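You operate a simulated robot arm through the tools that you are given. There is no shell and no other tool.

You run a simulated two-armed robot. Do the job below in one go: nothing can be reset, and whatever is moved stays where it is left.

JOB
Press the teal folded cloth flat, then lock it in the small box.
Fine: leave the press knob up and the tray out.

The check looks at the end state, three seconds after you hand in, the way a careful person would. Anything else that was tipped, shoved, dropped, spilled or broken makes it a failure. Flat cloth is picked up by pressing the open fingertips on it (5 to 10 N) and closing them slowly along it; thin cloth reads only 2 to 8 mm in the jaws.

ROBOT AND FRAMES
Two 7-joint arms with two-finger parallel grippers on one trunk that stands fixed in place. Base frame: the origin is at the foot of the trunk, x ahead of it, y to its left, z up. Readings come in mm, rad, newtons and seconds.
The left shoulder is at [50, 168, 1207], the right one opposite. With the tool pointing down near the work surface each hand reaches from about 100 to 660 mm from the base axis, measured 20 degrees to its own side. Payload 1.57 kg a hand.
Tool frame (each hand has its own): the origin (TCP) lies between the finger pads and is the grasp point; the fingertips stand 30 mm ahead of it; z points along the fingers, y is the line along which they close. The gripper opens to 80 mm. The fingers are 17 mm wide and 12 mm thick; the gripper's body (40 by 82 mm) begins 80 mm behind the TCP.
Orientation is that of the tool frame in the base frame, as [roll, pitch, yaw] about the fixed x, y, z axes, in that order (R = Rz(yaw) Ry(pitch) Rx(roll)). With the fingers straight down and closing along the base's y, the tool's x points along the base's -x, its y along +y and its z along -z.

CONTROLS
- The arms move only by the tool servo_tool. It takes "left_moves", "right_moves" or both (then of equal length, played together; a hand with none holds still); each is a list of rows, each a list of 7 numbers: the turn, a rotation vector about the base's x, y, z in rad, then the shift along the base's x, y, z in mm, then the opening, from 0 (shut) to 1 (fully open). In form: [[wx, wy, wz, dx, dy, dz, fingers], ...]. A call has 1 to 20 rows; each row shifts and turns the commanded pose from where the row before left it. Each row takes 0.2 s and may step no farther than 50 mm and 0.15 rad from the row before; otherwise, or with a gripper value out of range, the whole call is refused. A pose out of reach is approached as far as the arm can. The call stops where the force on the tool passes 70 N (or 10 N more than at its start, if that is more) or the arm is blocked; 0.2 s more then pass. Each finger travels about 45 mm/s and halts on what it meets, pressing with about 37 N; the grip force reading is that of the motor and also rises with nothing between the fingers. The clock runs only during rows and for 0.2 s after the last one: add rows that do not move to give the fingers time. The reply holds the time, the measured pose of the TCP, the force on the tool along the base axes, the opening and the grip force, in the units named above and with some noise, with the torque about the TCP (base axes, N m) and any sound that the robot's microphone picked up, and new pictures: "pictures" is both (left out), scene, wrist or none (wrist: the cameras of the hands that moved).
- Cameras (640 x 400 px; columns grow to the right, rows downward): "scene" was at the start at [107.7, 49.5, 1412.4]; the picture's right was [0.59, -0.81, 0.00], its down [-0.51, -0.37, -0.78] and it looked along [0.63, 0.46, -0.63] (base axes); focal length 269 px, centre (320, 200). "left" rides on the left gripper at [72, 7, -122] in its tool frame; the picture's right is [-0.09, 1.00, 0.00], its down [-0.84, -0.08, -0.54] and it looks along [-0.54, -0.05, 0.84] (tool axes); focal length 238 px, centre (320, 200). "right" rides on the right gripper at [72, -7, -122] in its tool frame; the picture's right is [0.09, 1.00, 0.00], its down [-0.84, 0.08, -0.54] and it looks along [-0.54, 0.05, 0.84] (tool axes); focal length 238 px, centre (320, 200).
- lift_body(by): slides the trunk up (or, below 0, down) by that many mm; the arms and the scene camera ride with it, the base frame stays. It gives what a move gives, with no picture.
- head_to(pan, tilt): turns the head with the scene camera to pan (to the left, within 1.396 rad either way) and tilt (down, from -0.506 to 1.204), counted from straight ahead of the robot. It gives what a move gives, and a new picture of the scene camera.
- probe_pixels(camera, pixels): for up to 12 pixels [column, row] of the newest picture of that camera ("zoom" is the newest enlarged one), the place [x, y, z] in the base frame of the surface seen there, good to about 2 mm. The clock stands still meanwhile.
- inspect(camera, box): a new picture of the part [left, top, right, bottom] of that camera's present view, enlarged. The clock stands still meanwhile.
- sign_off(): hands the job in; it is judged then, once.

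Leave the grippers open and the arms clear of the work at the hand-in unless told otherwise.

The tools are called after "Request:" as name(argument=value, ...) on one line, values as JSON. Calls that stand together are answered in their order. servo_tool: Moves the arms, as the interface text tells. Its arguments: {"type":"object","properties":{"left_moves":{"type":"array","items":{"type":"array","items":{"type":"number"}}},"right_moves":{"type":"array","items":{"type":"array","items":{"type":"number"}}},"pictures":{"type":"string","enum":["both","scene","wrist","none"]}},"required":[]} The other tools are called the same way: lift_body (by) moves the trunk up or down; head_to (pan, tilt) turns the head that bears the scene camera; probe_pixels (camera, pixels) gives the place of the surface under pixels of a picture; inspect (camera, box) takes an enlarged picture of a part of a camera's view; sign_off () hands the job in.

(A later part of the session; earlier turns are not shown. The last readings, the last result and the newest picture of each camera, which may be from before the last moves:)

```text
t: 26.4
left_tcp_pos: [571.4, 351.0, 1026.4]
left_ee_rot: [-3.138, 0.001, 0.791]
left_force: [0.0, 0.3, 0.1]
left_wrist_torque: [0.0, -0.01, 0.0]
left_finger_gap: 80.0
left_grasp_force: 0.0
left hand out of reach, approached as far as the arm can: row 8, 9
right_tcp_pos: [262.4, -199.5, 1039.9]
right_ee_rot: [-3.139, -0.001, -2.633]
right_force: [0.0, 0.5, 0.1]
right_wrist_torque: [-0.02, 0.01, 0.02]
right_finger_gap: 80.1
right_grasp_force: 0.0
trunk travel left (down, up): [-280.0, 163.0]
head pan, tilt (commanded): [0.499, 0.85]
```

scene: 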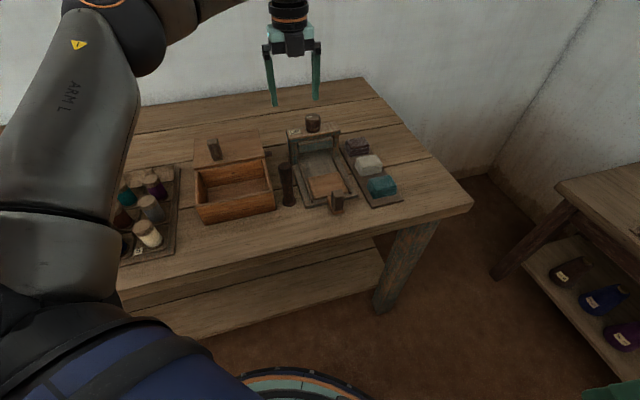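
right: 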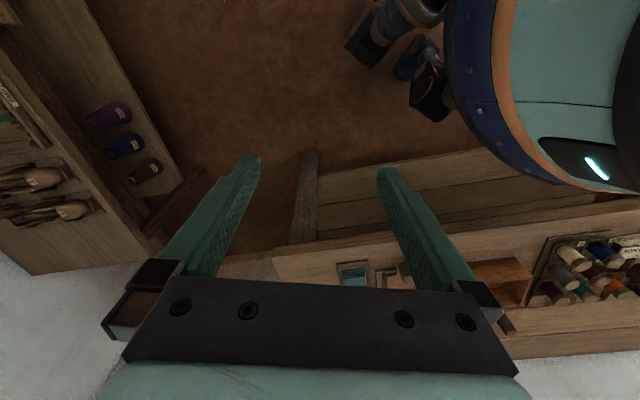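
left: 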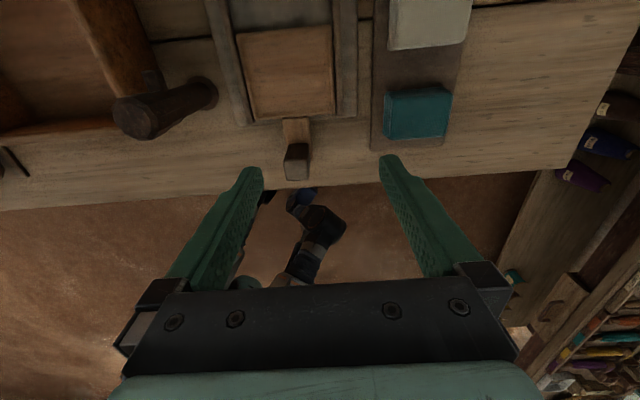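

From here the reach is larger (552 mm from the shoulder). Now I'll sweep right along an arc toward the cloth, keeping z ≈1026.

Request:
servo_tool(left_moves=[[0, 0, 0, 2, -25, 0, 1], [0, 0, 0, 2, -25, 0, 1], [0, 0, 0, 0, -25, 0, 1], [0, 0, 0, 0, -25, 0, 1], [0, 0, 0, 0, -25, 0, 1], [0, 0, 0, 0, -25, 0, 1], [0, 0, 0, 0, -25, 0, 1], [0, 0, 0, 0, -25, 0, 1], [0, 0, 0, 0, -25, 0, 1]], pictures="scene")

```text
t: 28.4
left_tcp_pos: [490.5, 178.2, 1018.0]
left_ee_rot: [3.141, 0.001, 0.792]
left_force: [0.5, -0.2, 0.1]
left_wrist_torque: [-0.02, -0.02, -0.01]
left_finger_gap: 79.9
left_grasp_force: 0.0
left hand out of reach, approached as far as the arm can: row 1, 2, 3, 4, 5, 6, 7, 8, 9
right_tcp_pos: [262.7, -198.9, 1038.9]
right_ee_rot: [-3.138, -0.001, -2.631]
right_force: [-0.1, 0.9, -0.6]
right_wrist_torque: [-0.02, 0.0, 0.0]
right_finger_gap: 80.1
right_grasp_force: 0.0
trunk travel left (down, up): [-280.0, 163.0]
head pan, tilt (commanded): [0.499, 0.85]
```

scene: 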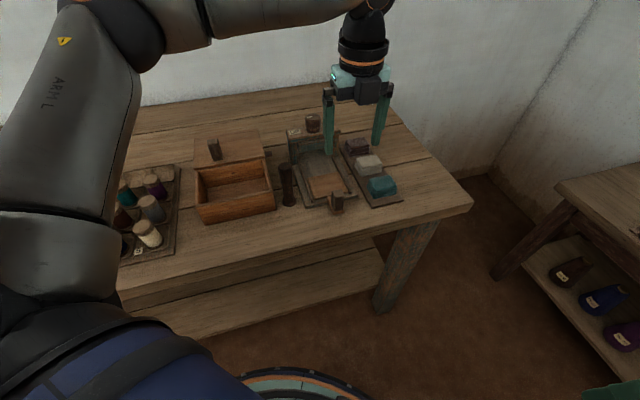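

The boundary looks like a circle around a stuck elbow. I'll retract a bit and turn the hand to a middle yaw (2.356, fingers closing the other way) to see if the arm reaches farther in that posture.

Request:
servo_tool(left_moves=[[0, 0, 0.1428, -8, 10, 3, 1], [0, 0, 0.1428, -8, 10, 3, 1], [0, 0, 0.1428, -8, 10, 3, 1], [0, 0, 0.1428, -8, 10, 3, 1], [0, 0, 0.1428, -8, 10, 3, 1], [0, 0, 0.1428, -8, 10, 3, 1], [0, 0, 0.1428, -8, 10, 3, 1], [0, 0, 0.1428, -8, 10, 3, 1], [0, 0, 0.1428, 0, 0, 0, 1], [0, 0, 0.1428, 0, 0, 0, 1], [0, 0, 0.1428, 0, 0, 0, 1], [0, 0, 0, 25, -15, 0, 1], [0, 0, 0, 25, -25, 0, 1], [0, 0, 0, 25, -25, 0, 1], [0, 0, 0, 25, -25, -5, 1], [0, 0, 0, 20, -20, -5, 1], [0, 0, 0, 20, -20, -5, 1]], pictures="scene")

```text
t: 32.0
left_tcp_pos: [500.7, 189.0, 1020.2]
left_ee_rot: [-3.139, 0.001, 2.363]
left_force: [-0.1, 0.3, 0.1]
left_wrist_torque: [0.0, -0.01, -0.01]
left_finger_gap: 79.9
left_grasp_force: 0.1
left hand out of reach, approached as far as the arm can: row 15, 16, 17
right_tcp_pos: [262.5, -198.9, 1040.3]
right_ee_rot: [-3.138, -0.002, -2.631]
right_force: [-0.1, 0.6, -0.4]
right_wrist_torque: [0.0, 0.03, 0.05]
right_finger_gap: 79.8
right_grasp_force: 0.1
trunk travel left (down, up): [-280.0, 163.0]
head pan, tilt (commanded): [0.499, 0.85]
```

scene: 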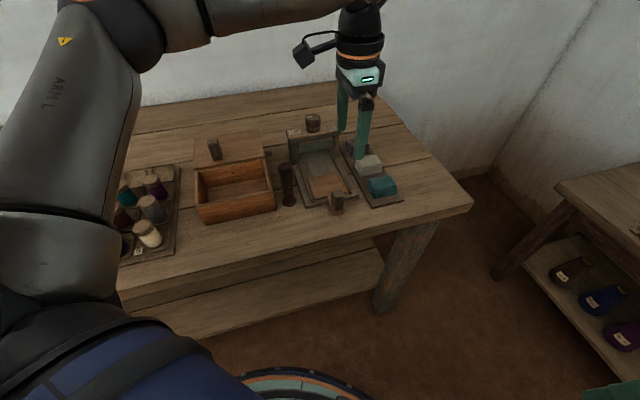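

Same limit again — the upper arm seems stuck pointing out-left. I'll measure where the table's front edge is, so I can bring the hand low in front of the table to force the elbow into a lower posture.

Request:
probe_pixels(camera="scene", pixels=[[400, 228], [300, 250], [200, 270], [130, 285], [470, 210], [300, 300], [340, 200], [282, 205], [170, 240], [370, 160], [380, 187], [150, 175]])

```text
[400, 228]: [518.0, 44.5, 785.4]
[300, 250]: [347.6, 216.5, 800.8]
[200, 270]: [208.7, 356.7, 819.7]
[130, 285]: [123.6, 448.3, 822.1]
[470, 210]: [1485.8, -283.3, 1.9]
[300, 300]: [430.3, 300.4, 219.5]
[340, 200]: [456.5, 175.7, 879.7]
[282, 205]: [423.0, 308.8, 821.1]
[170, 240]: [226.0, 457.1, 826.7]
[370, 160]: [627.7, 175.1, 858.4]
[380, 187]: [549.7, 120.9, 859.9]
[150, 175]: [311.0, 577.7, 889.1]
```

The table's front edge runs along x+y≈566 (d≈400). I'll bring the left hand back to (300,120) in front of the table and lower it to ≈750 to change the elbow posture.

Request:
servo_tool(left_moves=[[0, 0, 0, -40, -14, 0, 1], [0, 0, 0, -40, -14, 0, 1], [0, 0, 0, -40, -14, 0, 1], [0, 0, 0, -40, -14, 0, 1], [0, 0, 0, -40, -14, 0, 1], [0, 0, 0, 0, 0, -42, 1], [0, 0, 0, 0, 0, -42, 1], [0, 0, 0, 0, 0, -42, 1], [0, 0, 0, 0, 0, -42, 1], [0, 0, 0, 0, 0, -42, 1], [0, 0, 0, 0, 0, -42, 1]], pictures="scene")

```text
t: 34.4
left_tcp_pos: [297.0, 164.5, 804.3]
left_ee_rot: [-3.138, 0.004, 2.362]
left_force: [0.5, 0.1, 0.1]
left_wrist_torque: [0.0, 0.0, 0.01]
left_finger_gap: 79.9
left_grasp_force: 0.1
left hand out of reach, approached as far as the arm can: row 9, 10, 11
right_tcp_pos: [262.1, -199.5, 1040.3]
right_ee_rot: [-3.137, 0.0, -2.632]
right_force: [0.2, 0.0, -0.1]
right_wrist_torque: [0.01, 0.02, -0.01]
right_finger_gap: 79.9
right_grasp_force: 0.0
trunk travel left (down, up): [-280.0, 163.0]
head pan, tilt (commanded): [0.499, 0.85]
```

scene: 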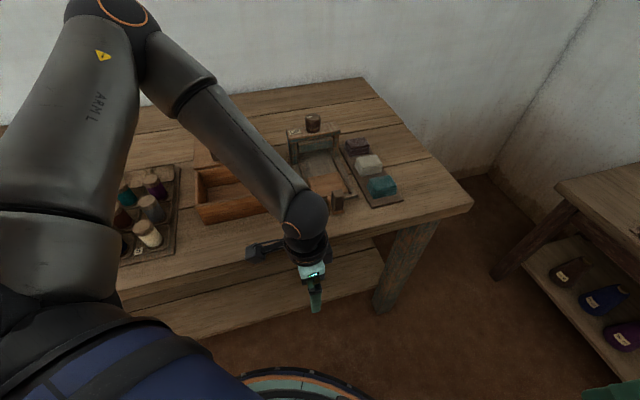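

The limits fit a fixed elbow point extremely well, so the upper arm is locked at a limit in this posture. I'll bring the left hand up and back near its home place to see whether the upper arm frees itself.

Request:
servo_tool(left_moves=[[0, 0, 0, 0, 0, 45, 1], [0, 0, 0, 0, 0, 45, 1], [0, 0, 0, 0, 0, 45, 1], [0, 0, 0, 0, 0, 45, 1], [0, 0, 0, 0, 0, 45, 1], [0, 0, 0, 0, 0, 45, 1], [0, 0, 0, 0, 40, 20, 1], [0, 0, 0, 0, 40, 20, 1], [0, 0, 0, 0, 45, 0, 1], [0, 0, 0, 10, 45, 0, 1], [0, 0, 0, 10, 45, 0, 1], [0, 0, 0, 10, 45, 0, 1], [0, 0, 0, 10, 45, 0, 1]], pictures="scene")

```text
t: 37.2
left_tcp_pos: [339.4, 471.6, 1112.7]
left_ee_rot: [-3.137, 0.0, 2.36]
left_force: [-0.1, -1.0, 0.0]
left_wrist_torque: [0.01, 0.03, -0.01]
left_finger_gap: 80.2
left_grasp_force: 0.0
right_tcp_pos: [263.0, -198.7, 1039.8]
right_ee_rot: [-3.138, -0.002, -2.63]
right_force: [-0.4, 0.6, 0.2]
right_wrist_torque: [0.0, 0.05, -0.02]
right_finger_gap: 79.9
right_grasp_force: 0.1
trunk travel left (down, up): [-280.0, 163.0]
head pan, tilt (commanded): [0.499, 0.85]
```

scene: 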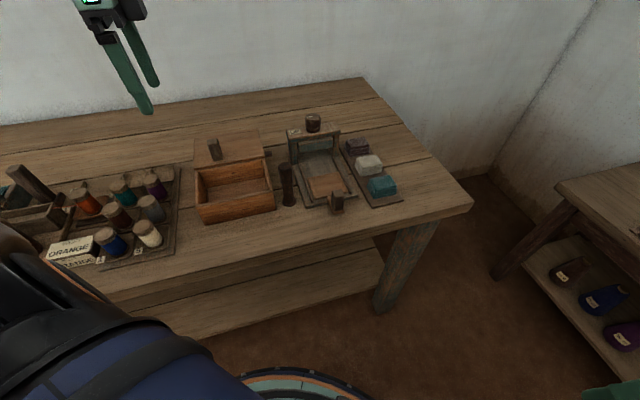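

The upper arm moved out of view, so it is free here. I'll turn the head to look at the left arm's posture.

Request:
head_to(pan=1.2, tilt=0.4)

```text
t: 38.2
left_tcp_pos: [338.1, 468.0, 1113.7]
left_ee_rot: [-3.14, 0.001, 2.361]
left_force: [0.6, 0.5, -0.1]
left_wrist_torque: [0.0, 0.02, 0.0]
left_finger_gap: 80.1
left_grasp_force: 0.0
right_tcp_pos: [262.8, -198.4, 1039.7]
right_ee_rot: [-3.138, -0.002, -2.631]
right_force: [0.3, -0.5, -0.8]
right_wrist_torque: [-0.02, 0.02, 0.01]
right_finger_gap: 79.9
right_grasp_force: 0.2
trunk travel left (down, up): [-280.0, 163.0]
head pan, tilt (commanded): [1.201, 0.4]
```

scene: 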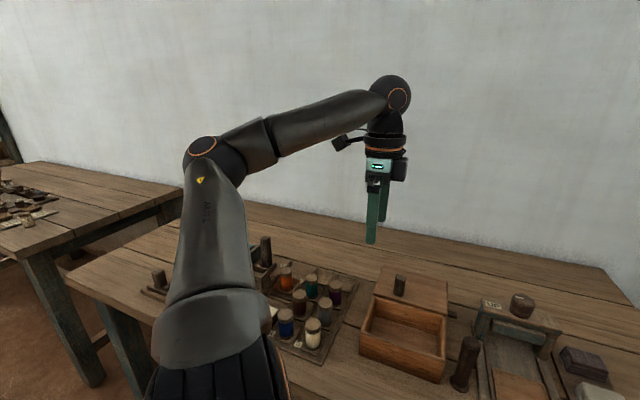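

The left upper arm swings out to the left with a limit at ≈41° azimuth; the right arm earlier got much farther inward, so its limits differ. I'll test the right arm's reach toward the cloth at z≈1030, with the head turned back to the work.

Request:
servo_tool(right_moves=[[0, 0, 0, 25, 30, 0, 1], [0, 0, 0, 25, 30, 0, 1], [0, 0, 0, 25, 30, 0, 1], [0, 0, 0, 25, 30, 0, 1], [0, 0, 0, 25, 30, 0, 1], [0, 0, 0, 25, 30, 0, 1], [0, 0, 0, 25, 30, 0, 1], [0, 0, 0, 25, 30, 0, 1], [0, 0, 0, 25, 20, 0, 1], [0, 0, 0, 25, 20, 0, 1], [0, 0, 0, 25, 20, 0, 1]], pictures="none")

Request:
head_to(pan=0.2, tilt=0.75)

```text
t: 40.6
left_tcp_pos: [339.4, 469.6, 1113.8]
left_ee_rot: [-3.14, 0.0, 2.359]
left_force: [0.8, -0.9, 0.9]
left_wrist_torque: [0.0, 0.0, 0.01]
left_finger_gap: 80.1
left_grasp_force: 0.0
right_tcp_pos: [513.3, 82.5, 1039.8]
right_ee_rot: [-3.136, 0.001, -2.63]
right_force: [-1.3, 0.0, -0.5]
right_wrist_torque: [-0.02, -0.01, -0.01]
right_finger_gap: 80.1
right_grasp_force: 0.0
right hand out of reach, approached as far as the arm can: row 11
trunk travel left (down, up): [-280.0, 163.0]
head pan, tilt (commanded): [1.201, 0.4]
```

```text
t: 41.9
left_tcp_pos: [337.8, 470.3, 1114.2]
left_ee_rot: [-3.14, 0.001, 2.359]
left_force: [0.1, 0.3, 0.3]
left_wrist_torque: [0.0, 0.01, 0.03]
left_finger_gap: 80.1
left_grasp_force: 0.1
right_tcp_pos: [512.6, 79.9, 1038.9]
right_ee_rot: [-3.139, -0.002, -2.634]
right_force: [-0.7, -0.3, -0.2]
right_wrist_torque: [-0.02, 0.01, -0.02]
right_finger_gap: 80.1
right_grasp_force: 0.0
trunk travel left (down, up): [-280.0, 163.0]
head pan, tilt (commanded): [0.201, 0.75]
```

scene: 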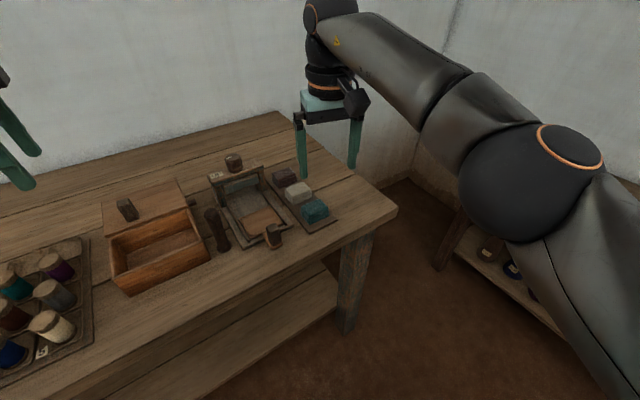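

The right arm reaches farther because its elbow hangs on the inner side of the shoulder axis, while the left is stuck at a shoulder singularity. I'll free the left arm: raise the trunk, drop the left hand low in front of the table on its own side, then pass inward underneath. First raise the trunk and retract the right hand.

Request:
lift_body(by=160)

Request:
servo_tool(right_moves=[[0, 0, 0, -25, -35, 0, 1], [0, 0, 0, -25, -35, 0, 1], [0, 0, 0, -25, -35, 0, 1], [0, 0, 0, -25, -35, 0, 1], [0, 0, 0, -25, -35, 0, 1], [0, 0, 0, -25, -35, 0, 1], [0, 0, 0, -25, -35, 0, 1], [0, 0, 0, -25, -35, 0, 1], [0, 0, 0, 0, -35, 0, 1], [0, 0, 0, 0, -35, 0, 1]], left_moves=[[0, 0, 0, -15, -35, -18, 1], [0, 0, 0, -15, -35, -18, 1], [0, 0, 0, -14, -35, -18, 1], [0, 0, 0, -14, -35, -18, 1], [0, 0, 0, 0, -32, -25, 1], [0, 0, 0, 0, -32, -25, 1], [0, 0, 0, 0, -32, -25, 1], [0, 0, 0, 0, -32, -25, 1], [0, 0, 0, 0, 0, 0, 1], [0, 0, 0, 0, 0, 0, 1]], pictures="scene")

```text
t: 43.8
left_tcp_pos: [338.3, 469.6, 1274.7]
left_ee_rot: [-3.141, -0.001, 2.359]
left_force: [-0.7, -0.3, 0.0]
left_wrist_torque: [0.01, 0.0, 0.05]
left_finger_gap: 79.9
left_grasp_force: 0.1
right_tcp_pos: [512.4, 81.9, 1199.6]
right_ee_rot: [-3.138, -0.003, -2.633]
right_force: [-0.1, 0.3, 0.5]
right_wrist_torque: [0.03, 0.03, 0.0]
right_finger_gap: 80.1
right_grasp_force: 0.1
trunk travel left (down, up): [-440.0, 3.0]
head pan, tilt (commanded): [0.201, 0.75]
```

```text
t: 46.0
left_tcp_pos: [280.1, 200.6, 1102.2]
left_ee_rot: [-3.138, 0.001, 2.36]
left_force: [0.2, 0.4, -0.2]
left_wrist_torque: [0.02, 0.02, 0.04]
left_finger_gap: 79.7
left_grasp_force: 0.2
right_tcp_pos: [312.4, -269.7, 1199.1]
right_ee_rot: [-3.138, 0.0, -2.631]
right_force: [0.4, 0.0, -0.8]
right_wrist_torque: [0.0, -0.02, -0.01]
right_finger_gap: 80.0
right_grasp_force: 0.0
trunk travel left (down, up): [-440.0, 3.0]
head pan, tilt (commanded): [0.201, 0.75]
```

scene: 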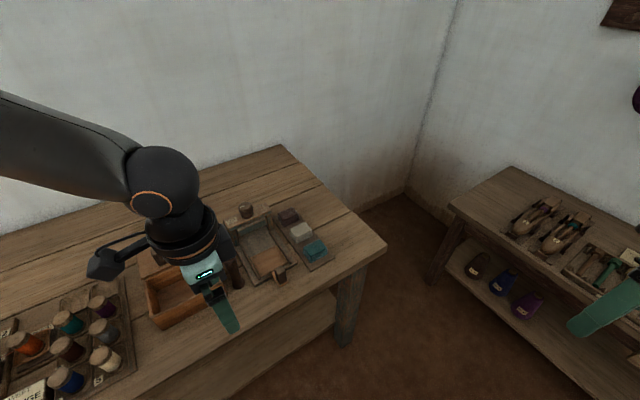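

The left hand is at (280,201,1102), in front of the table edge. I'll pull back slightly to (250,190) and go down to ≈800.

Request:
servo_tool(left_moves=[[0, 0, 0, -15, -5, -35, 1], [0, 0, 0, -15, -5, -35, 1], [0, 0, 0, 0, 0, -40, 1], [0, 0, 0, 0, 0, -40, 1], [0, 0, 0, 0, 0, -40, 1], [0, 0, 0, 0, 0, -40, 1], [0, 0, 0, 0, 0, -40, 1], [0, 0, 0, 0, 0, -32, 1]], pictures="scene")

```text
t: 47.8
left_tcp_pos: [269.1, 250.8, 893.4]
left_ee_rot: [-3.138, -0.001, 2.359]
left_force: [0.0, 0.0, 0.2]
left_wrist_torque: [0.01, 0.0, 0.01]
left_finger_gap: 80.0
left_grasp_force: 0.0
left hand out of reach, approached as far as the arm can: row 2, 5, 6, 7, 8
right_tcp_pos: [312.7, -269.7, 1199.0]
right_ee_rot: [-3.138, -0.001, -2.631]
right_force: [0.5, -1.1, 0.7]
right_wrist_torque: [0.02, 0.01, -0.03]
right_finger_gap: 79.9
right_grasp_force: 0.2
trunk travel left (down, up): [-440.0, 3.0]
head pan, tilt (commanded): [0.201, 0.75]
```

scene: 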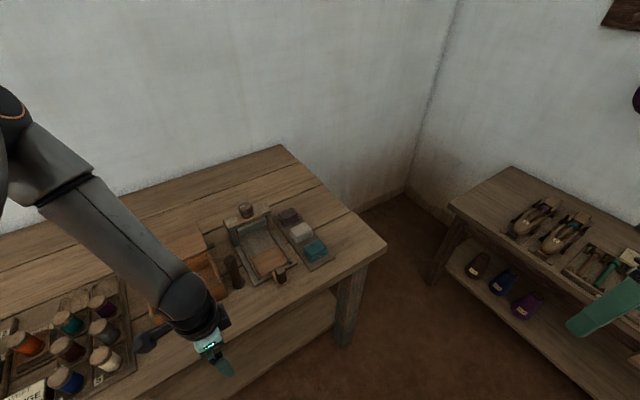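

It got pulled to the same singular spot. Instead I'll lead the left arm over the top: raise it on its own side, tilt the fingers forward (so the wrist needn't over-bend), pass inward at height, and come down on the inner side. First up and tilt.

Request:
servo_tool(left_moves=[[0, 0, 0, 3, 19, 40, 1], [0, 0, 0, 3, 19, 40, 1], [0, 0, 0, 3, 19, 40, 1], [0, 0, 0, 3, 19, 40, 1], [0, 0, 0, 3, 19, 40, 1], [0, 0, 0, 3, 19, 40, 1], [0, 0, 0, 3, 19, 40, 1], [0, 0, 0, 3, 19, 40, 1], [0, 0, 0, 4, 18, 38, 1], [0, -0.117, 0, 14, 5, 41, 1], [0, -0.117, 0, 14, 5, 41, 1], [0, -0.117, 0, 14, 5, 41, 1], [0, -0.117, 0, 14, 5, 41, 1], [0, -0.117, 0, 14, 5, 41, 1], [0, -0.117, 0, 14, 5, 41, 1], [0, -0.117, 0, 14, 5, 41, 1], [0, -0.117, 0, 14, 5, 41, 1], [0, -0.117, 0, 14, 5, 41, 1]], pictures="none")

Request:
head_to(pan=0.9, tilt=0.1)

```text
t: 51.5
left_tcp_pos: [424.6, 466.2, 1621.6]
left_ee_rot: [2.252, 0.664, 2.031]
left_force: [-0.4, -0.3, 0.4]
left_wrist_torque: [0.0, 0.05, -0.01]
left_finger_gap: 80.2
left_grasp_force: 0.1
right_tcp_pos: [312.1, -268.8, 1199.3]
right_ee_rot: [-3.137, -0.003, -2.633]
right_force: [0.2, -0.3, -0.2]
right_wrist_torque: [-0.01, 0.04, 0.0]
right_finger_gap: 79.7
right_grasp_force: 0.1
trunk travel left (down, up): [-440.0, 3.0]
head pan, tilt (commanded): [0.201, 0.75]
```

```text
t: 52.6
left_tcp_pos: [423.2, 466.2, 1621.5]
left_ee_rot: [2.255, 0.665, 2.035]
left_force: [-0.3, 0.0, -0.1]
left_wrist_torque: [0.0, 0.0, 0.04]
left_finger_gap: 80.0
left_grasp_force: 0.1
right_tcp_pos: [312.9, -268.9, 1199.6]
right_ee_rot: [-3.137, -0.002, -2.632]
right_force: [-0.3, -0.8, -1.0]
right_wrist_torque: [0.0, 0.0, 0.01]
right_finger_gap: 80.0
right_grasp_force: 0.1
trunk travel left (down, up): [-440.0, 3.0]
head pan, tilt (commanded): [0.901, 0.099]
```

scene: 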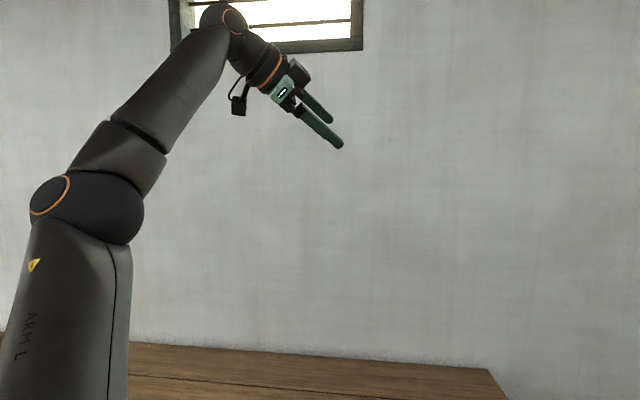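

The left arm is raised with the elbow outside. Now pass the hand inward at height (W over the shoulder line).

Request:
servo_tool(left_moves=[[0, 0, 0, 6, -37, 6, 1], [0, 0, 0, 6, -37, 6, 1], [0, 0, 0, 6, -37, 6, 1], [0, 0, 0, 6, -37, 6, 1], [0, 0, 0, 6, -37, 6, 1], [0, 0, 0, 6, -37, 6, 1], [0, 0, 0, 7, -37, 7, 1], [0, 0, 0, 7, -37, 7, 1]], pictures="scene")

```text
t: 54.4
left_tcp_pos: [450.2, 288.9, 1648.8]
left_ee_rot: [2.253, 0.665, 2.033]
left_force: [0.2, -0.4, -0.4]
left_wrist_torque: [0.04, 0.0, -0.01]
left_finger_gap: 80.2
left_grasp_force: 0.1
left hand out of reach, approached as far as the arm can: row 5, 6, 7, 8
right_tcp_pos: [311.8, -270.2, 1199.5]
right_ee_rot: [-3.136, -0.002, -2.633]
right_force: [0.3, 0.4, -0.5]
right_wrist_torque: [0.01, 0.0, 0.0]
right_finger_gap: 80.1
right_grasp_force: 0.1
trunk travel left (down, up): [-440.0, 3.0]
head pan, tilt (commanded): [0.901, 0.099]
```

scene: 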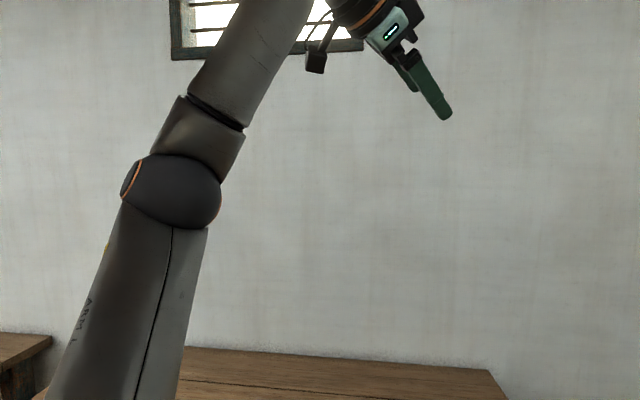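

Going over the top is blocked too, so the left arm's limits are real; I'll work with them: right hand (which reaches inward well) for carrying the cloth with a forward lean, left hand for the tray, knob, box and post. Bring the left hand back home first.

Request:
servo_tool(left_moves=[[0, 0, 0, -5, 35, -6, 1], [0, 0, 0, -5, 35, -6, 1], [0, 0, 0, -5, 35, -6, 1], [0, 0, 0, -5, 35, -6, 1], [0, 0, 0, -6, 36, -4, 1], [0, 0.117, 0, -12, 0, -41, 1], [0, 0.117, 0, -12, 0, -41, 1], [0, 0.117, 0, -12, 0, -41, 1], [0, 0.117, 0, -12, 0, -41, 1], [0, 0.117, 0, -12, 0, -41, 1], [0, 0.117, 0, -12, 0, -41, 1], [0, 0.117, 0, -12, 0, -41, 1], [0, 0.117, 0, -12, 0, -41, 1], [0, 0.117, 0, -12, 0, -41, 1]], pictures="none")

Request:
lift_body(by=-160)

Request:
head_to(pan=0.4, tilt=0.85)

```text
t: 57.4
left_tcp_pos: [319.7, 466.8, 1250.8]
left_ee_rot: [-3.138, 0.0, 2.362]
left_force: [-0.2, -0.5, -0.1]
left_wrist_torque: [-0.01, -0.01, 0.0]
left_finger_gap: 80.1
left_grasp_force: 0.0
right_tcp_pos: [312.9, -268.8, 1199.5]
right_ee_rot: [-3.134, -0.002, -2.632]
right_force: [-0.3, 0.3, 0.2]
right_wrist_torque: [-0.02, -0.02, -0.01]
right_finger_gap: 80.0
right_grasp_force: 0.0
trunk travel left (down, up): [-440.0, 3.0]
head pan, tilt (commanded): [0.901, 0.099]
```

```text
t: 59.2
left_tcp_pos: [319.8, 465.4, 1092.3]
left_ee_rot: [-3.138, 0.0, 2.358]
left_force: [0.2, -0.9, -0.9]
left_wrist_torque: [0.0, -0.04, -0.02]
left_finger_gap: 79.9
left_grasp_force: 0.0
right_tcp_pos: [312.5, -268.4, 1039.5]
right_ee_rot: [-3.139, -0.001, -2.631]
right_force: [-0.3, 0.6, 0.2]
right_wrist_torque: [0.03, 0.02, 0.0]
right_finger_gap: 79.9
right_grasp_force: 0.1
trunk travel left (down, up): [-280.0, 163.0]
head pan, tilt (commanded): [0.901, 0.099]
```

```text
t: 60.4
left_tcp_pos: [319.7, 466.1, 1092.7]
left_ee_rot: [-3.14, 0.001, 2.36]
left_force: [-0.6, 0.1, 0.6]
left_wrist_torque: [0.01, -0.03, 0.02]
left_finger_gap: 79.9
left_grasp_force: 0.0
right_tcp_pos: [310.8, -269.2, 1039.9]
right_ee_rot: [-3.137, 0.0, -2.631]
right_force: [0.2, -0.5, -0.2]
right_wrist_torque: [-0.02, 0.0, -0.01]
right_finger_gap: 80.0
right_grasp_force: 0.0
trunk travel left (down, up): [-280.0, 163.0]
head pan, tilt (commanded): [0.4, 0.85]
```

scene: 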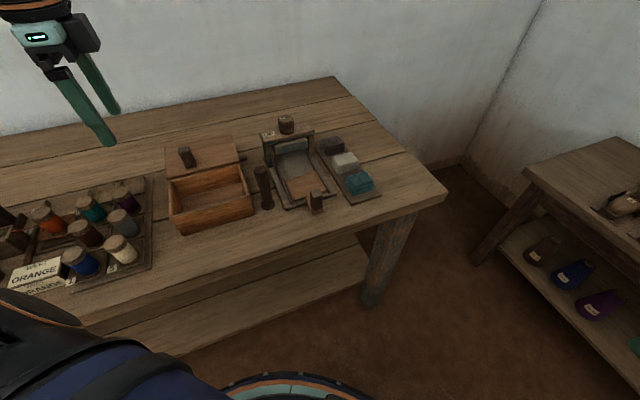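

The trunk is back at the middle height. Now the right hand goes toward the cloth: turn to yaw −2.356, lean the fingers 0.4 rad toward +d (away from the robot), to a pre-grasp at about (538,92,937).

Request:
servo_tool(right_moves=[[0, 0, 0.0306, 21, 35.4, -4, 1], [0, 0, 0.0306, 21, 35.4, -4, 1], [0, 0, 0.0306, 21, 35.4, -4, 1], [0, 0, 0.0306, 21, 35.4, -4, 1], [0, 0, 0.0306, 21, 35.4, -4, 1], [0, 0, 0.0306, 21, 35.4, -4, 1], [0, 0, 0.0306, 21, 35.4, -4, 1], [0, 0, 0.0306, 21, 35.4, -4, 1], [0, 0, 0.0306, 21, 35.4, -4, 1], [0.0943, -0.0943, 0, 12.5, 14, -22, 1], [0.0943, -0.0943, 0, 12.5, 14, -22, 1], [0.0943, -0.0943, 0, 12.5, 14, -22, 1], [0, 0, 0, 0, 0, 0, 1]], pictures="both")

```text
t: 63.1
left_tcp_pos: [318.8, 467.3, 1091.3]
left_ee_rot: [-3.139, -0.001, 2.357]
left_force: [1.1, -1.1, 0.8]
left_wrist_torque: [0.01, -0.01, 0.0]
left_finger_gap: 79.8
left_grasp_force: 0.1
right_tcp_pos: [539.8, 92.7, 936.5]
right_ee_rot: [-3.137, 0.401, -2.356]
right_force: [-0.8, -0.2, -0.2]
right_wrist_torque: [0.0, 0.02, 0.0]
right_finger_gap: 79.8
right_grasp_force: 0.0
trunk travel left (down, up): [-280.0, 163.0]
head pan, tilt (commanded): [0.4, 0.85]
```

scene: 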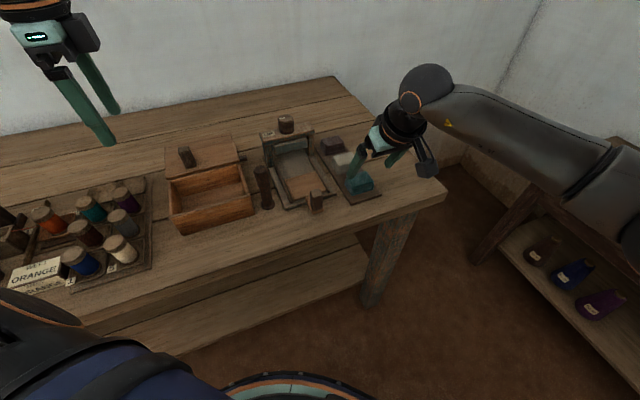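
right: 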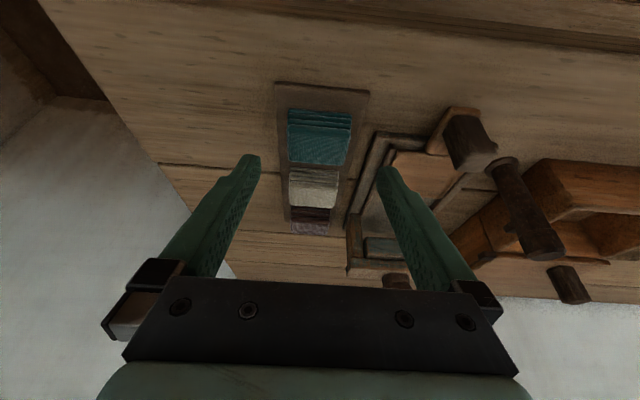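

The right hand is in place exactly, and the cloth sits centred between the fingers (≈ (320,135)). I'll measure the cloth again from this nearer camera.

Request:
inspect(camera="right", box=[260, 75, 390, 240])

Request:
probe_pixels(camera="right", pixels=[[291, 133], [348, 133], [346, 162], [293, 162], [290, 114], [350, 116], [320, 150], [295, 175], [335, 175], [335, 205], [296, 203], [320, 122]])

```text
2.42 times, centred on (325, 158) of right
```

zoom: 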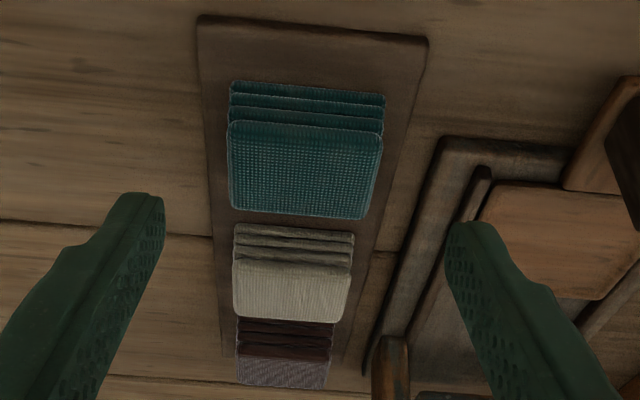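

```text
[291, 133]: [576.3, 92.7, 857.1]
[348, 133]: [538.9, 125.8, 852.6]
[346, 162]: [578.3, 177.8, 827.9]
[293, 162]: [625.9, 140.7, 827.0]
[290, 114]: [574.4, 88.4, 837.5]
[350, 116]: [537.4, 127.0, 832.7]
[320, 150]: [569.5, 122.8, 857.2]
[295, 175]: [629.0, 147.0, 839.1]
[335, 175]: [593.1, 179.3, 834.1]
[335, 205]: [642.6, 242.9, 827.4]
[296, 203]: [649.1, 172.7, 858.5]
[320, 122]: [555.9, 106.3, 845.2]
```

The cloth centre is ≈(567,121), top 858, board 828. I'll advance 78 mm along the finger direction so the fingertips straddle the cloth just above the board.

Request:
servo_tool(right_moves=[[0, 0, 0, 3.5, 3.5, -12, 1], [0, 0, 0, 3.5, 3.5, -12, 1], [0, 0, 0, 3.5, 3.5, -12, 1], [0, 0, 0, 3.5, 3.5, -12, 1], [0, 0, 0, 3.5, 3.5, -12, 1], [0, 0, 0, 3.5, 3.5, -12, 1], [0, 0, 0, 0, 0, 0, 1]], pictures="both")

```text
t: 64.8
left_tcp_pos: [320.0, 466.7, 1092.1]
left_ee_rot: [-3.14, -0.001, 2.361]
left_force: [0.0, 0.1, -0.8]
left_wrist_torque: [-0.01, -0.02, 0.01]
left_finger_gap: 80.3
left_grasp_force: 0.1
right_tcp_pos: [559.8, 113.3, 864.8]
right_ee_rot: [-3.138, 0.398, -2.357]
right_force: [-0.2, 0.7, -0.5]
right_wrist_torque: [-0.01, -0.02, -0.01]
right_finger_gap: 80.0
right_grasp_force: 0.0
trunk travel left (down, up): [-280.0, 163.0]
head pan, tilt (commanded): [0.4, 0.85]
```

scene: 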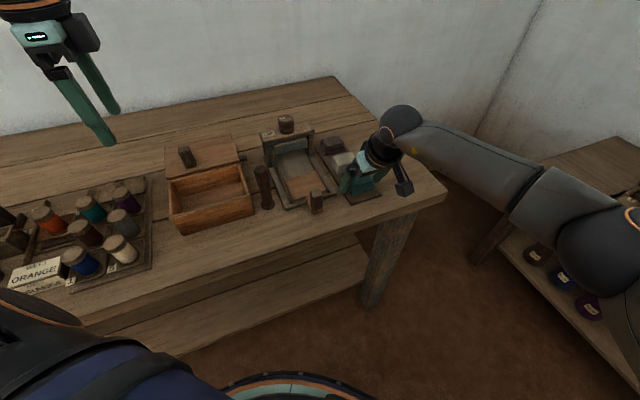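
right: 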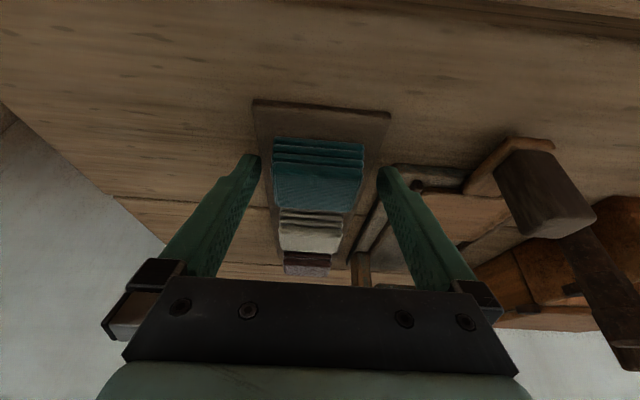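

Fingers straddle the cloth with no contact force. Now close slowly to about 0.56 (45 mm).

Request:
servo_tool(right_moves=[[0, 0, 0, 0, 0, 0, 0.9], [0, 0, 0, 0, 0, 0, 0.8], [0, 0, 0, 0, 0, 0, 0.72], [0, 0, 0, 0, 0, 0, 0.66], [0, 0, 0, 0, 0, 0, 0.62], [0, 0, 0, 0, 0, 0, 0.59], [0, 0, 0, 0, 0, 0, 0.56], [0, 0, 0, 0, 0, 0, 0.56]], pictures="wrist")

```text
t: 66.5
left_tcp_pos: [318.9, 466.5, 1091.7]
left_ee_rot: [-3.139, 0.001, 2.359]
left_force: [0.4, -0.1, 1.1]
left_wrist_torque: [0.01, -0.02, -0.01]
left_finger_gap: 80.0
left_grasp_force: 0.0
right_tcp_pos: [560.3, 112.8, 865.0]
right_ee_rot: [-3.139, 0.398, -2.355]
right_force: [1.1, -0.2, 0.3]
right_wrist_torque: [0.0, -0.02, 0.02]
right_finger_gap: 58.7
right_grasp_force: 36.7
trunk travel left (down, up): [-280.0, 163.0]
head pan, tilt (commanded): [0.4, 0.85]
```

right: 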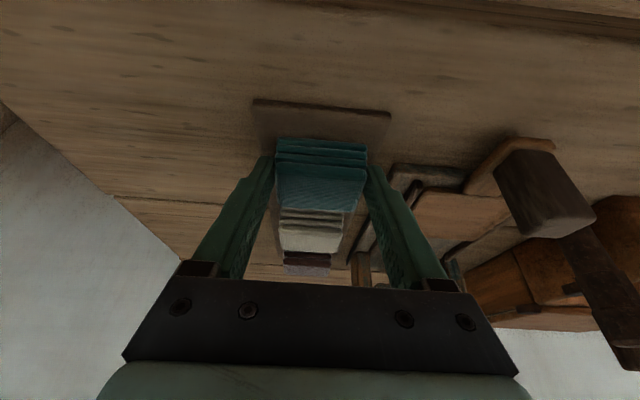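

It grips at 58.7 mm with 37 N. Lift straight up 90 mm and check.

Request:
servo_tool(right_moves=[[0, 0, 0, 0, 0, 6, 0.56], [0, 0, 0, 0, 0, 12, 0.56], [0, 0, 0, 0, 0, 18, 0.56], [0, 0, 0, 0, 0, 18, 0.56], [0, 0, 0, 0, 0, 18, 0.56], [0, 0, 0, 0, 0, 18, 0.56]], pictures="both")

```text
t: 68.0
left_tcp_pos: [319.4, 465.7, 1092.2]
left_ee_rot: [-3.141, -0.001, 2.36]
left_force: [0.0, -0.4, 0.2]
left_wrist_torque: [0.02, -0.02, -0.02]
left_finger_gap: 79.9
left_grasp_force: 0.1
right_tcp_pos: [560.2, 112.0, 955.7]
right_ee_rot: [-3.137, 0.396, -2.357]
right_force: [0.4, 0.1, -0.2]
right_wrist_torque: [0.0, -0.03, 0.05]
right_finger_gap: 58.7
right_grasp_force: 37.2
trunk travel left (down, up): [-280.0, 163.0]
head pan, tilt (commanded): [0.4, 0.85]
```

scene: 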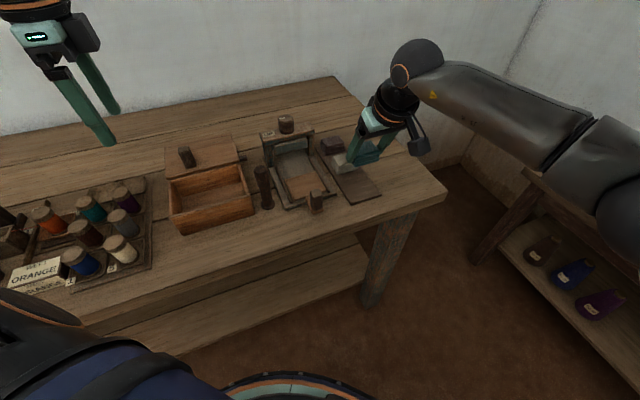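
right: 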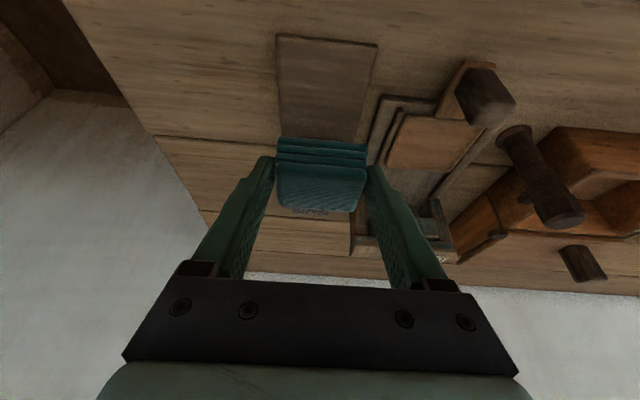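

The cloth is held and clear. Now carry it over the tray: TCP to (508,229) at z≈950.

Request:
servo_tool(right_moves=[[0, 0, 0, -10.4, 23.4, 0, 0.56], [0, 0, 0, -10.4, 23.4, 0, 0.56], [0, 0, 0, -10.4, 23.4, 0, 0.56], [0, 0, 0, -10.4, 23.4, 0, 0.56], [0, 0, 0, -10.6, 23.4, 0, 0.56], [0, 0, 0, 0, 0, 0, 0.56]], pictures="both")

```text
t: 69.3
left_tcp_pos: [319.5, 466.4, 1091.9]
left_ee_rot: [-3.141, 0.001, 2.359]
left_force: [0.7, -0.1, 0.2]
left_wrist_torque: [0.01, -0.02, -0.01]
left_finger_gap: 79.9
left_grasp_force: 0.1
right_tcp_pos: [517.6, 204.4, 956.8]
right_ee_rot: [-3.139, 0.398, -2.356]
right_force: [-0.2, -0.1, -1.3]
right_wrist_torque: [-0.05, 0.01, 0.03]
right_finger_gap: 58.9
right_grasp_force: 37.1
right hand out of reach, approached as far as the arm can: row 4, 5
trunk travel left (down, up): [-280.0, 163.0]
head pan, tilt (commanded): [0.4, 0.85]
```

scene: 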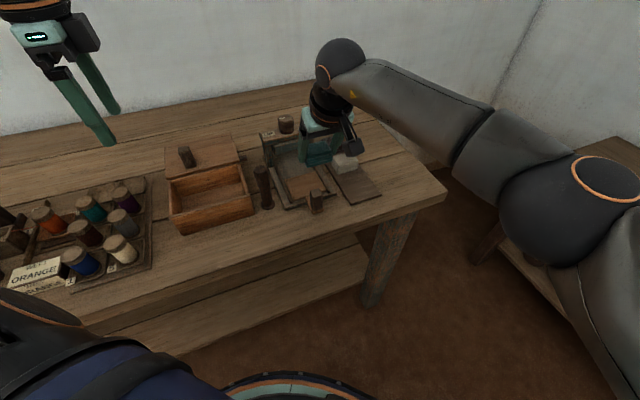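
right: 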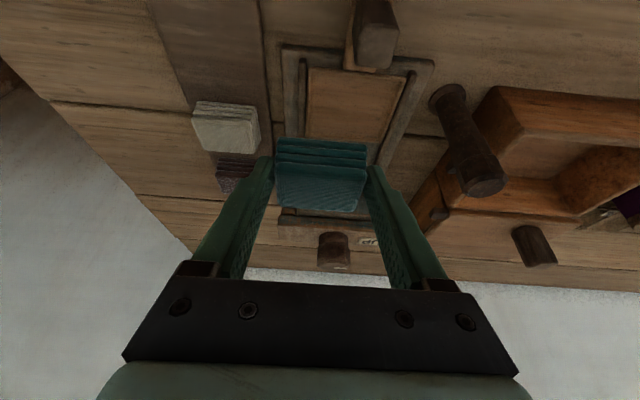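

The right arm stops at (518,204), ~25 mm short. A bit more forward lean (0.1 rad) moves the wrist back enough; the cloth then tilts only ~6°. I'll add the lean, move over the tray and go down to z≈905.

Request:
servo_tool(right_moves=[[0.0707, -0.0707, 0, 0, 0, 0, 0.56], [0, 0, 0, -3, 5, -10, 0.56], [0, 0, 0, -3, 5, -10, 0.56], [0, 0, 0, -3, 5, -10, 0.56], [0, 0, 0, -3, 5, -10, 0.56], [0, 0, 0, 0, 0, -10, 0.56], [0, 0, 0, 0, 0, 0, 0.56]], pictures="both")

```text
t: 71.0
left_tcp_pos: [320.4, 466.5, 1092.1]
left_ee_rot: [-3.14, 0.0, 2.36]
left_force: [0.6, 0.5, 0.1]
left_wrist_torque: [0.01, -0.01, 0.01]
left_finger_gap: 80.0
left_grasp_force: 0.1
right_tcp_pos: [504.6, 224.7, 908.0]
right_ee_rot: [-3.139, 0.497, -2.359]
right_force: [0.3, -0.2, 1.0]
right_wrist_torque: [-0.02, -0.03, -0.01]
right_finger_gap: 58.5
right_grasp_force: 37.2
trunk travel left (down, up): [-280.0, 163.0]
head pan, tilt (commanded): [0.4, 0.85]
```

scene: 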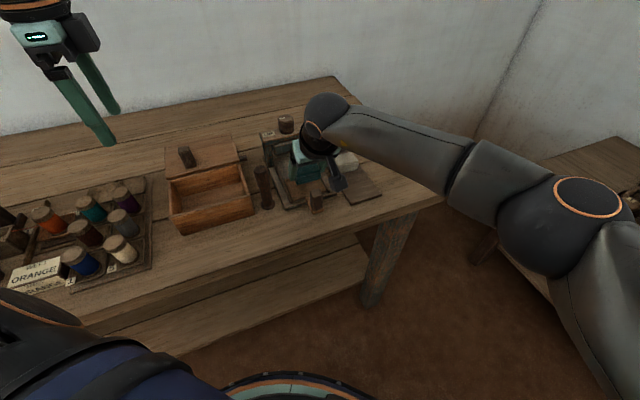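
right: 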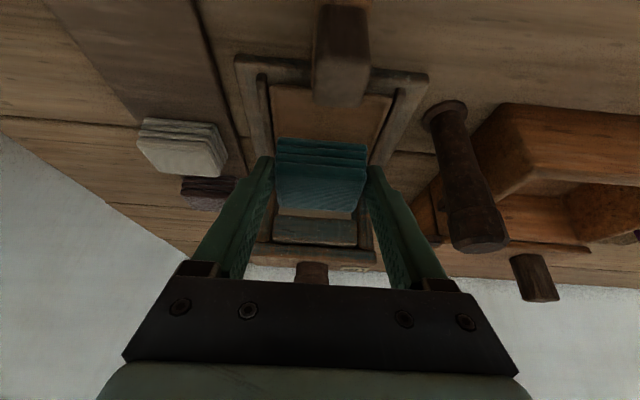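

The cloth hangs over the tray (≈ (320,175) in the wrist view). The handle clears the hand by ~50 mm. Lower slowly to z≈883.

Request:
servo_tool(right_moves=[[0, 0, 0, 0.4, 0, -7, 0.56], [0, 0, 0, 0.4, 0, -7, 0.56], [0, 0, 0, 0, 0, -5, 0.56], [0, 0, 0, 0, 0, -4, 0.56], [0, 0, 0, 0, 0, -2, 0.56], [0, 0, 0, 0, 0, 0, 0.56]], pictures="both")

```text
t: 72.3
left_tcp_pos: [320.2, 465.9, 1092.1]
left_ee_rot: [-3.14, 0.001, 2.361]
left_force: [0.4, 0.6, 0.0]
left_wrist_torque: [0.01, -0.01, 0.0]
left_finger_gap: 80.0
left_grasp_force: 0.1
right_tcp_pos: [506.2, 223.3, 882.1]
right_ee_rot: [-3.136, 0.497, -2.356]
right_force: [-0.1, -0.3, 0.0]
right_wrist_torque: [0.01, 0.01, -0.01]
right_finger_gap: 58.8
right_grasp_force: 37.0
trunk travel left (down, up): [-280.0, 163.0]
head pan, tilt (commanded): [0.4, 0.85]
```

scene: 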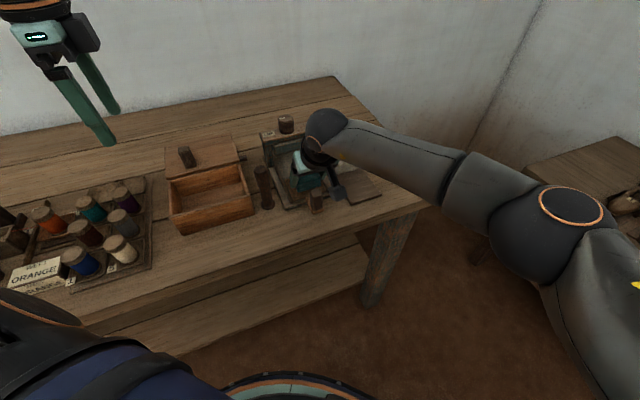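
right: 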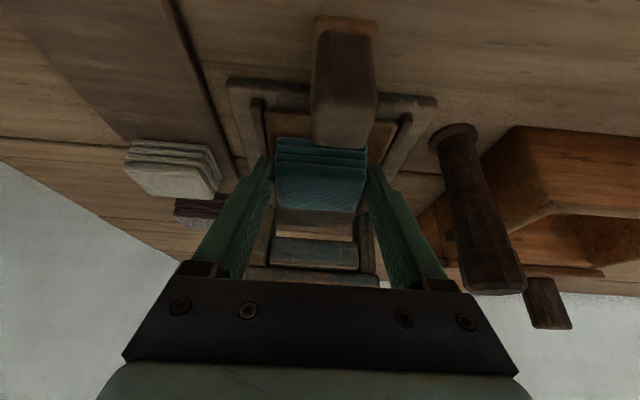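

No contact yet; lower in 1–1.5 mm steps watching the force.

Request:
servo_tool(right_moves=[[0, 0, 0, 0, 0, -1.5, 0.56], [0, 0, 0, 0, 0, -1.5, 0.56], [0, 0, 0, 0, 0, -1, 0.56], [0, 0, 0, 0, 0, 0, 0.56]], pictures="none")

```text
t: 73.3
left_tcp_pos: [320.7, 466.3, 1091.4]
left_ee_rot: [-3.14, 0.0, 2.359]
left_force: [0.7, 0.3, 0.3]
left_wrist_torque: [0.01, 0.0, -0.01]
left_finger_gap: 80.1
left_grasp_force: 0.0
right_tcp_pos: [505.7, 224.1, 877.1]
right_ee_rot: [-3.137, 0.499, -2.356]
right_force: [-0.2, -0.5, -0.6]
right_wrist_torque: [0.02, -0.01, 0.0]
right_finger_gap: 58.5
right_grasp_force: 37.4
trunk travel left (down, up): [-280.0, 163.0]
head pan, tilt (commanded): [0.4, 0.85]
```

Still free. A few more 1 mm steps.

Request:
servo_tool(right_moves=[[0, 0, 0, 0, 0, -1, 0.56], [0, 0, 0, 0, 0, -1, 0.56], [0, 0, 0, 0, 0, -1, 0.56], [0, 0, 0, 0, 0, 0, 0.56]], pictures="wrist")

```text
t: 74.3
left_tcp_pos: [319.3, 465.8, 1091.0]
left_ee_rot: [-3.14, 0.001, 2.36]
left_force: [-0.1, -0.1, -0.7]
left_wrist_torque: [0.02, 0.01, -0.03]
left_finger_gap: 80.0
left_grasp_force: 0.1
right_tcp_pos: [506.2, 224.0, 875.0]
right_ee_rot: [-3.138, 0.498, -2.355]
right_force: [-0.3, -0.1, 3.4]
right_wrist_torque: [0.05, 0.07, 0.03]
right_finger_gap: 58.7
right_grasp_force: 37.0
trunk travel left (down, up): [-280.0, 163.0]
head pan, tilt (commanded): [0.4, 0.85]
```

right: 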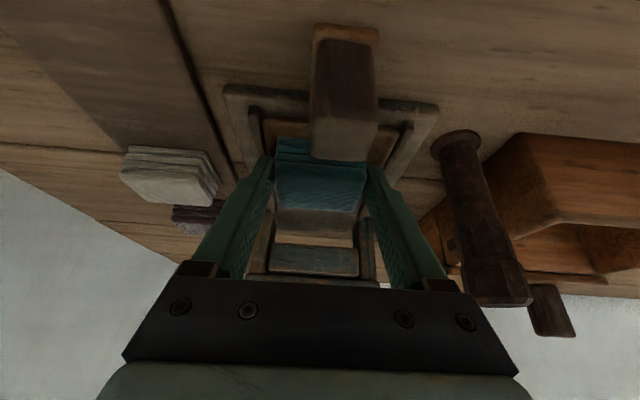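

Contact (3.4 N). Release gently to 0.86 opening, then rise straight up.

Request:
servo_tool(right_moves=[[0, 0, 0, 0, 0, 0, 0.7], [0, 0, 0, 0, 0, 0, 0.75], [0, 0, 0, 0, 0, 0, 0.8], [0, 0, 0, 0, 0, 0, 0.86], [0, 0, 0, 0, 0, 0, 0.86], [0, 0, 0, 0, 0, 4, 0.86], [0, 0, 0, 0, 0, 10, 0.88], [0, 0, 0, 0, 0, 20, 0.9], [0, 0, 0, 0, 0, 25, 1], [0, 0, 0, 0, 0, 25, 1]], pictures="both")

```text
t: 76.5
left_tcp_pos: [320.1, 466.8, 1091.9]
left_ee_rot: [-3.141, -0.001, 2.36]
left_force: [-0.5, -0.4, 0.2]
left_wrist_torque: [-0.02, 0.02, 0.01]
left_finger_gap: 80.0
left_grasp_force: 0.0
right_tcp_pos: [506.2, 222.6, 959.5]
right_ee_rot: [-3.139, 0.498, -2.357]
right_force: [-0.3, 0.2, 0.2]
right_wrist_torque: [0.03, 0.05, 0.03]
right_finger_gap: 79.8
right_grasp_force: 0.0
trunk travel left (down, up): [-280.0, 163.0]
head pan, tilt (commanded): [0.4, 0.85]
```

scene: 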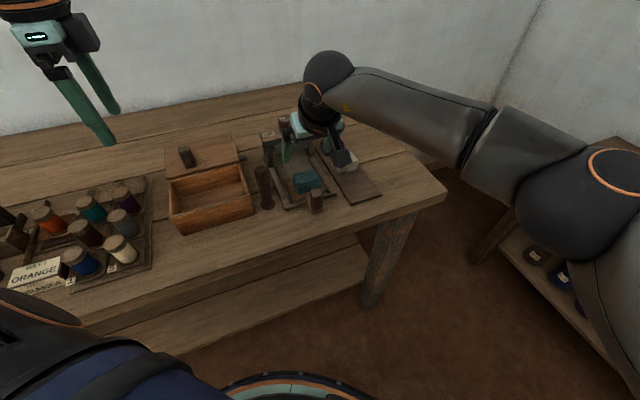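
right: 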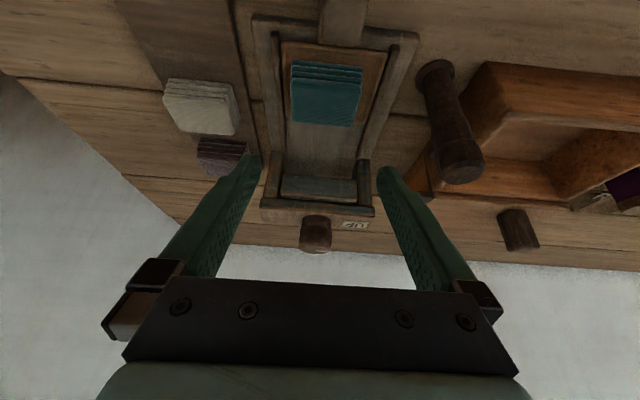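

The cloth now rests on the tray. I'll check its position on the tray closely with the wrist camera.

Request:
inspect(camera="right", box=[240, 20, 430, 200])

Request:
probe_pixels(camera="right", pixels=[[293, 84], [361, 86], [353, 124], [296, 121], [292, 67], [361, 71], [288, 60], [380, 60], [325, 100], [325, 135], [290, 130], [362, 132]])

```text
2.22 times, centred on (335, 110) of right
```

zoom: 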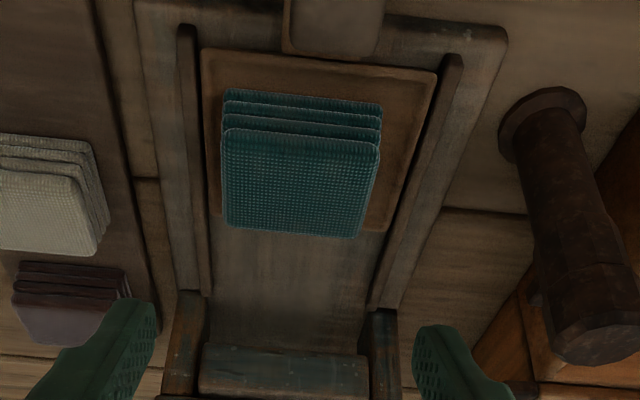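

```text
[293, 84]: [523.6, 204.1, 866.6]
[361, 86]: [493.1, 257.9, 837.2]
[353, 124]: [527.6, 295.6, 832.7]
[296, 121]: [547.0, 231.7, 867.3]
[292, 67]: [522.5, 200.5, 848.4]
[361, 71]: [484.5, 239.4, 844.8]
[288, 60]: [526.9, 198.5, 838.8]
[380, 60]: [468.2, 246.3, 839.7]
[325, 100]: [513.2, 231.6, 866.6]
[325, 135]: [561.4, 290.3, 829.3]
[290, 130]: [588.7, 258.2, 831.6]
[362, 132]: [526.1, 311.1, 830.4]
```

The cloth is well centred on the tray (d 511–551 of 499–564, e 172–228 of 160–234). Now retreat the right hand, upright and high on its own side.

Request:
servo_tool(right_moves=[[0, 0, 0, -15, -25, 20, 1], [0, 0, 0, -15, -25, 20, 1], [0, 0, 0, -15, -30, 20, 1], [-0.0884, 0.0884, 0, -15, -30, 20, 1], [-0.0884, 0.0884, 0, -15, -35, 10, 1], [-0.0884, 0.0884, 0, -15, -35, 10, 1], [-0.0884, 0.0884, 0, -15, -40, 10, 1], [0, 0, 0, -15, -40, 10, 1], [0, 0, 0, -15, -40, 10, 1], [0, 0, 0, -15, -40, 10, 1], [0, 0, 0, -15, -40, 10, 1], [0, 0, 0, -15, -40, 10, 1], [0, 0, 0, -10, -40, 0, 1]], pictures="scene")

```text
t: 79.3
left_tcp_pos: [319.5, 465.0, 1092.2]
left_ee_rot: [-3.14, 0.0, 2.359]
left_force: [-0.8, 0.3, -0.7]
left_wrist_torque: [-0.01, 0.07, -0.01]
left_finger_gap: 80.1
left_grasp_force: 0.1
right_tcp_pos: [315.4, -235.2, 1118.9]
right_ee_rot: [-3.139, 0.0, -2.358]
right_force: [-0.5, 0.2, -0.3]
right_wrist_torque: [0.02, -0.01, 0.0]
right_finger_gap: 80.1
right_grasp_force: 0.1
trunk travel left (down, up): [-280.0, 163.0]
head pan, tilt (commanded): [0.4, 0.85]
```

scene: 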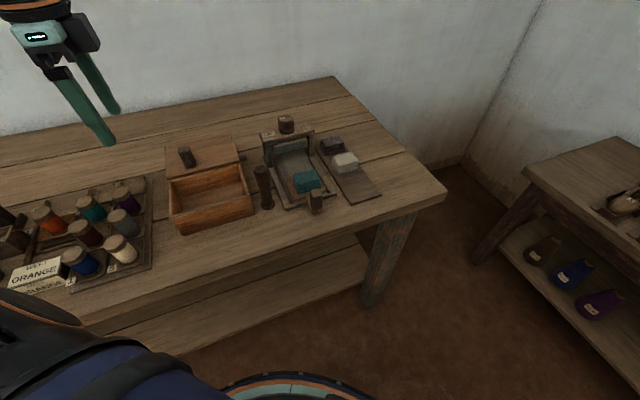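

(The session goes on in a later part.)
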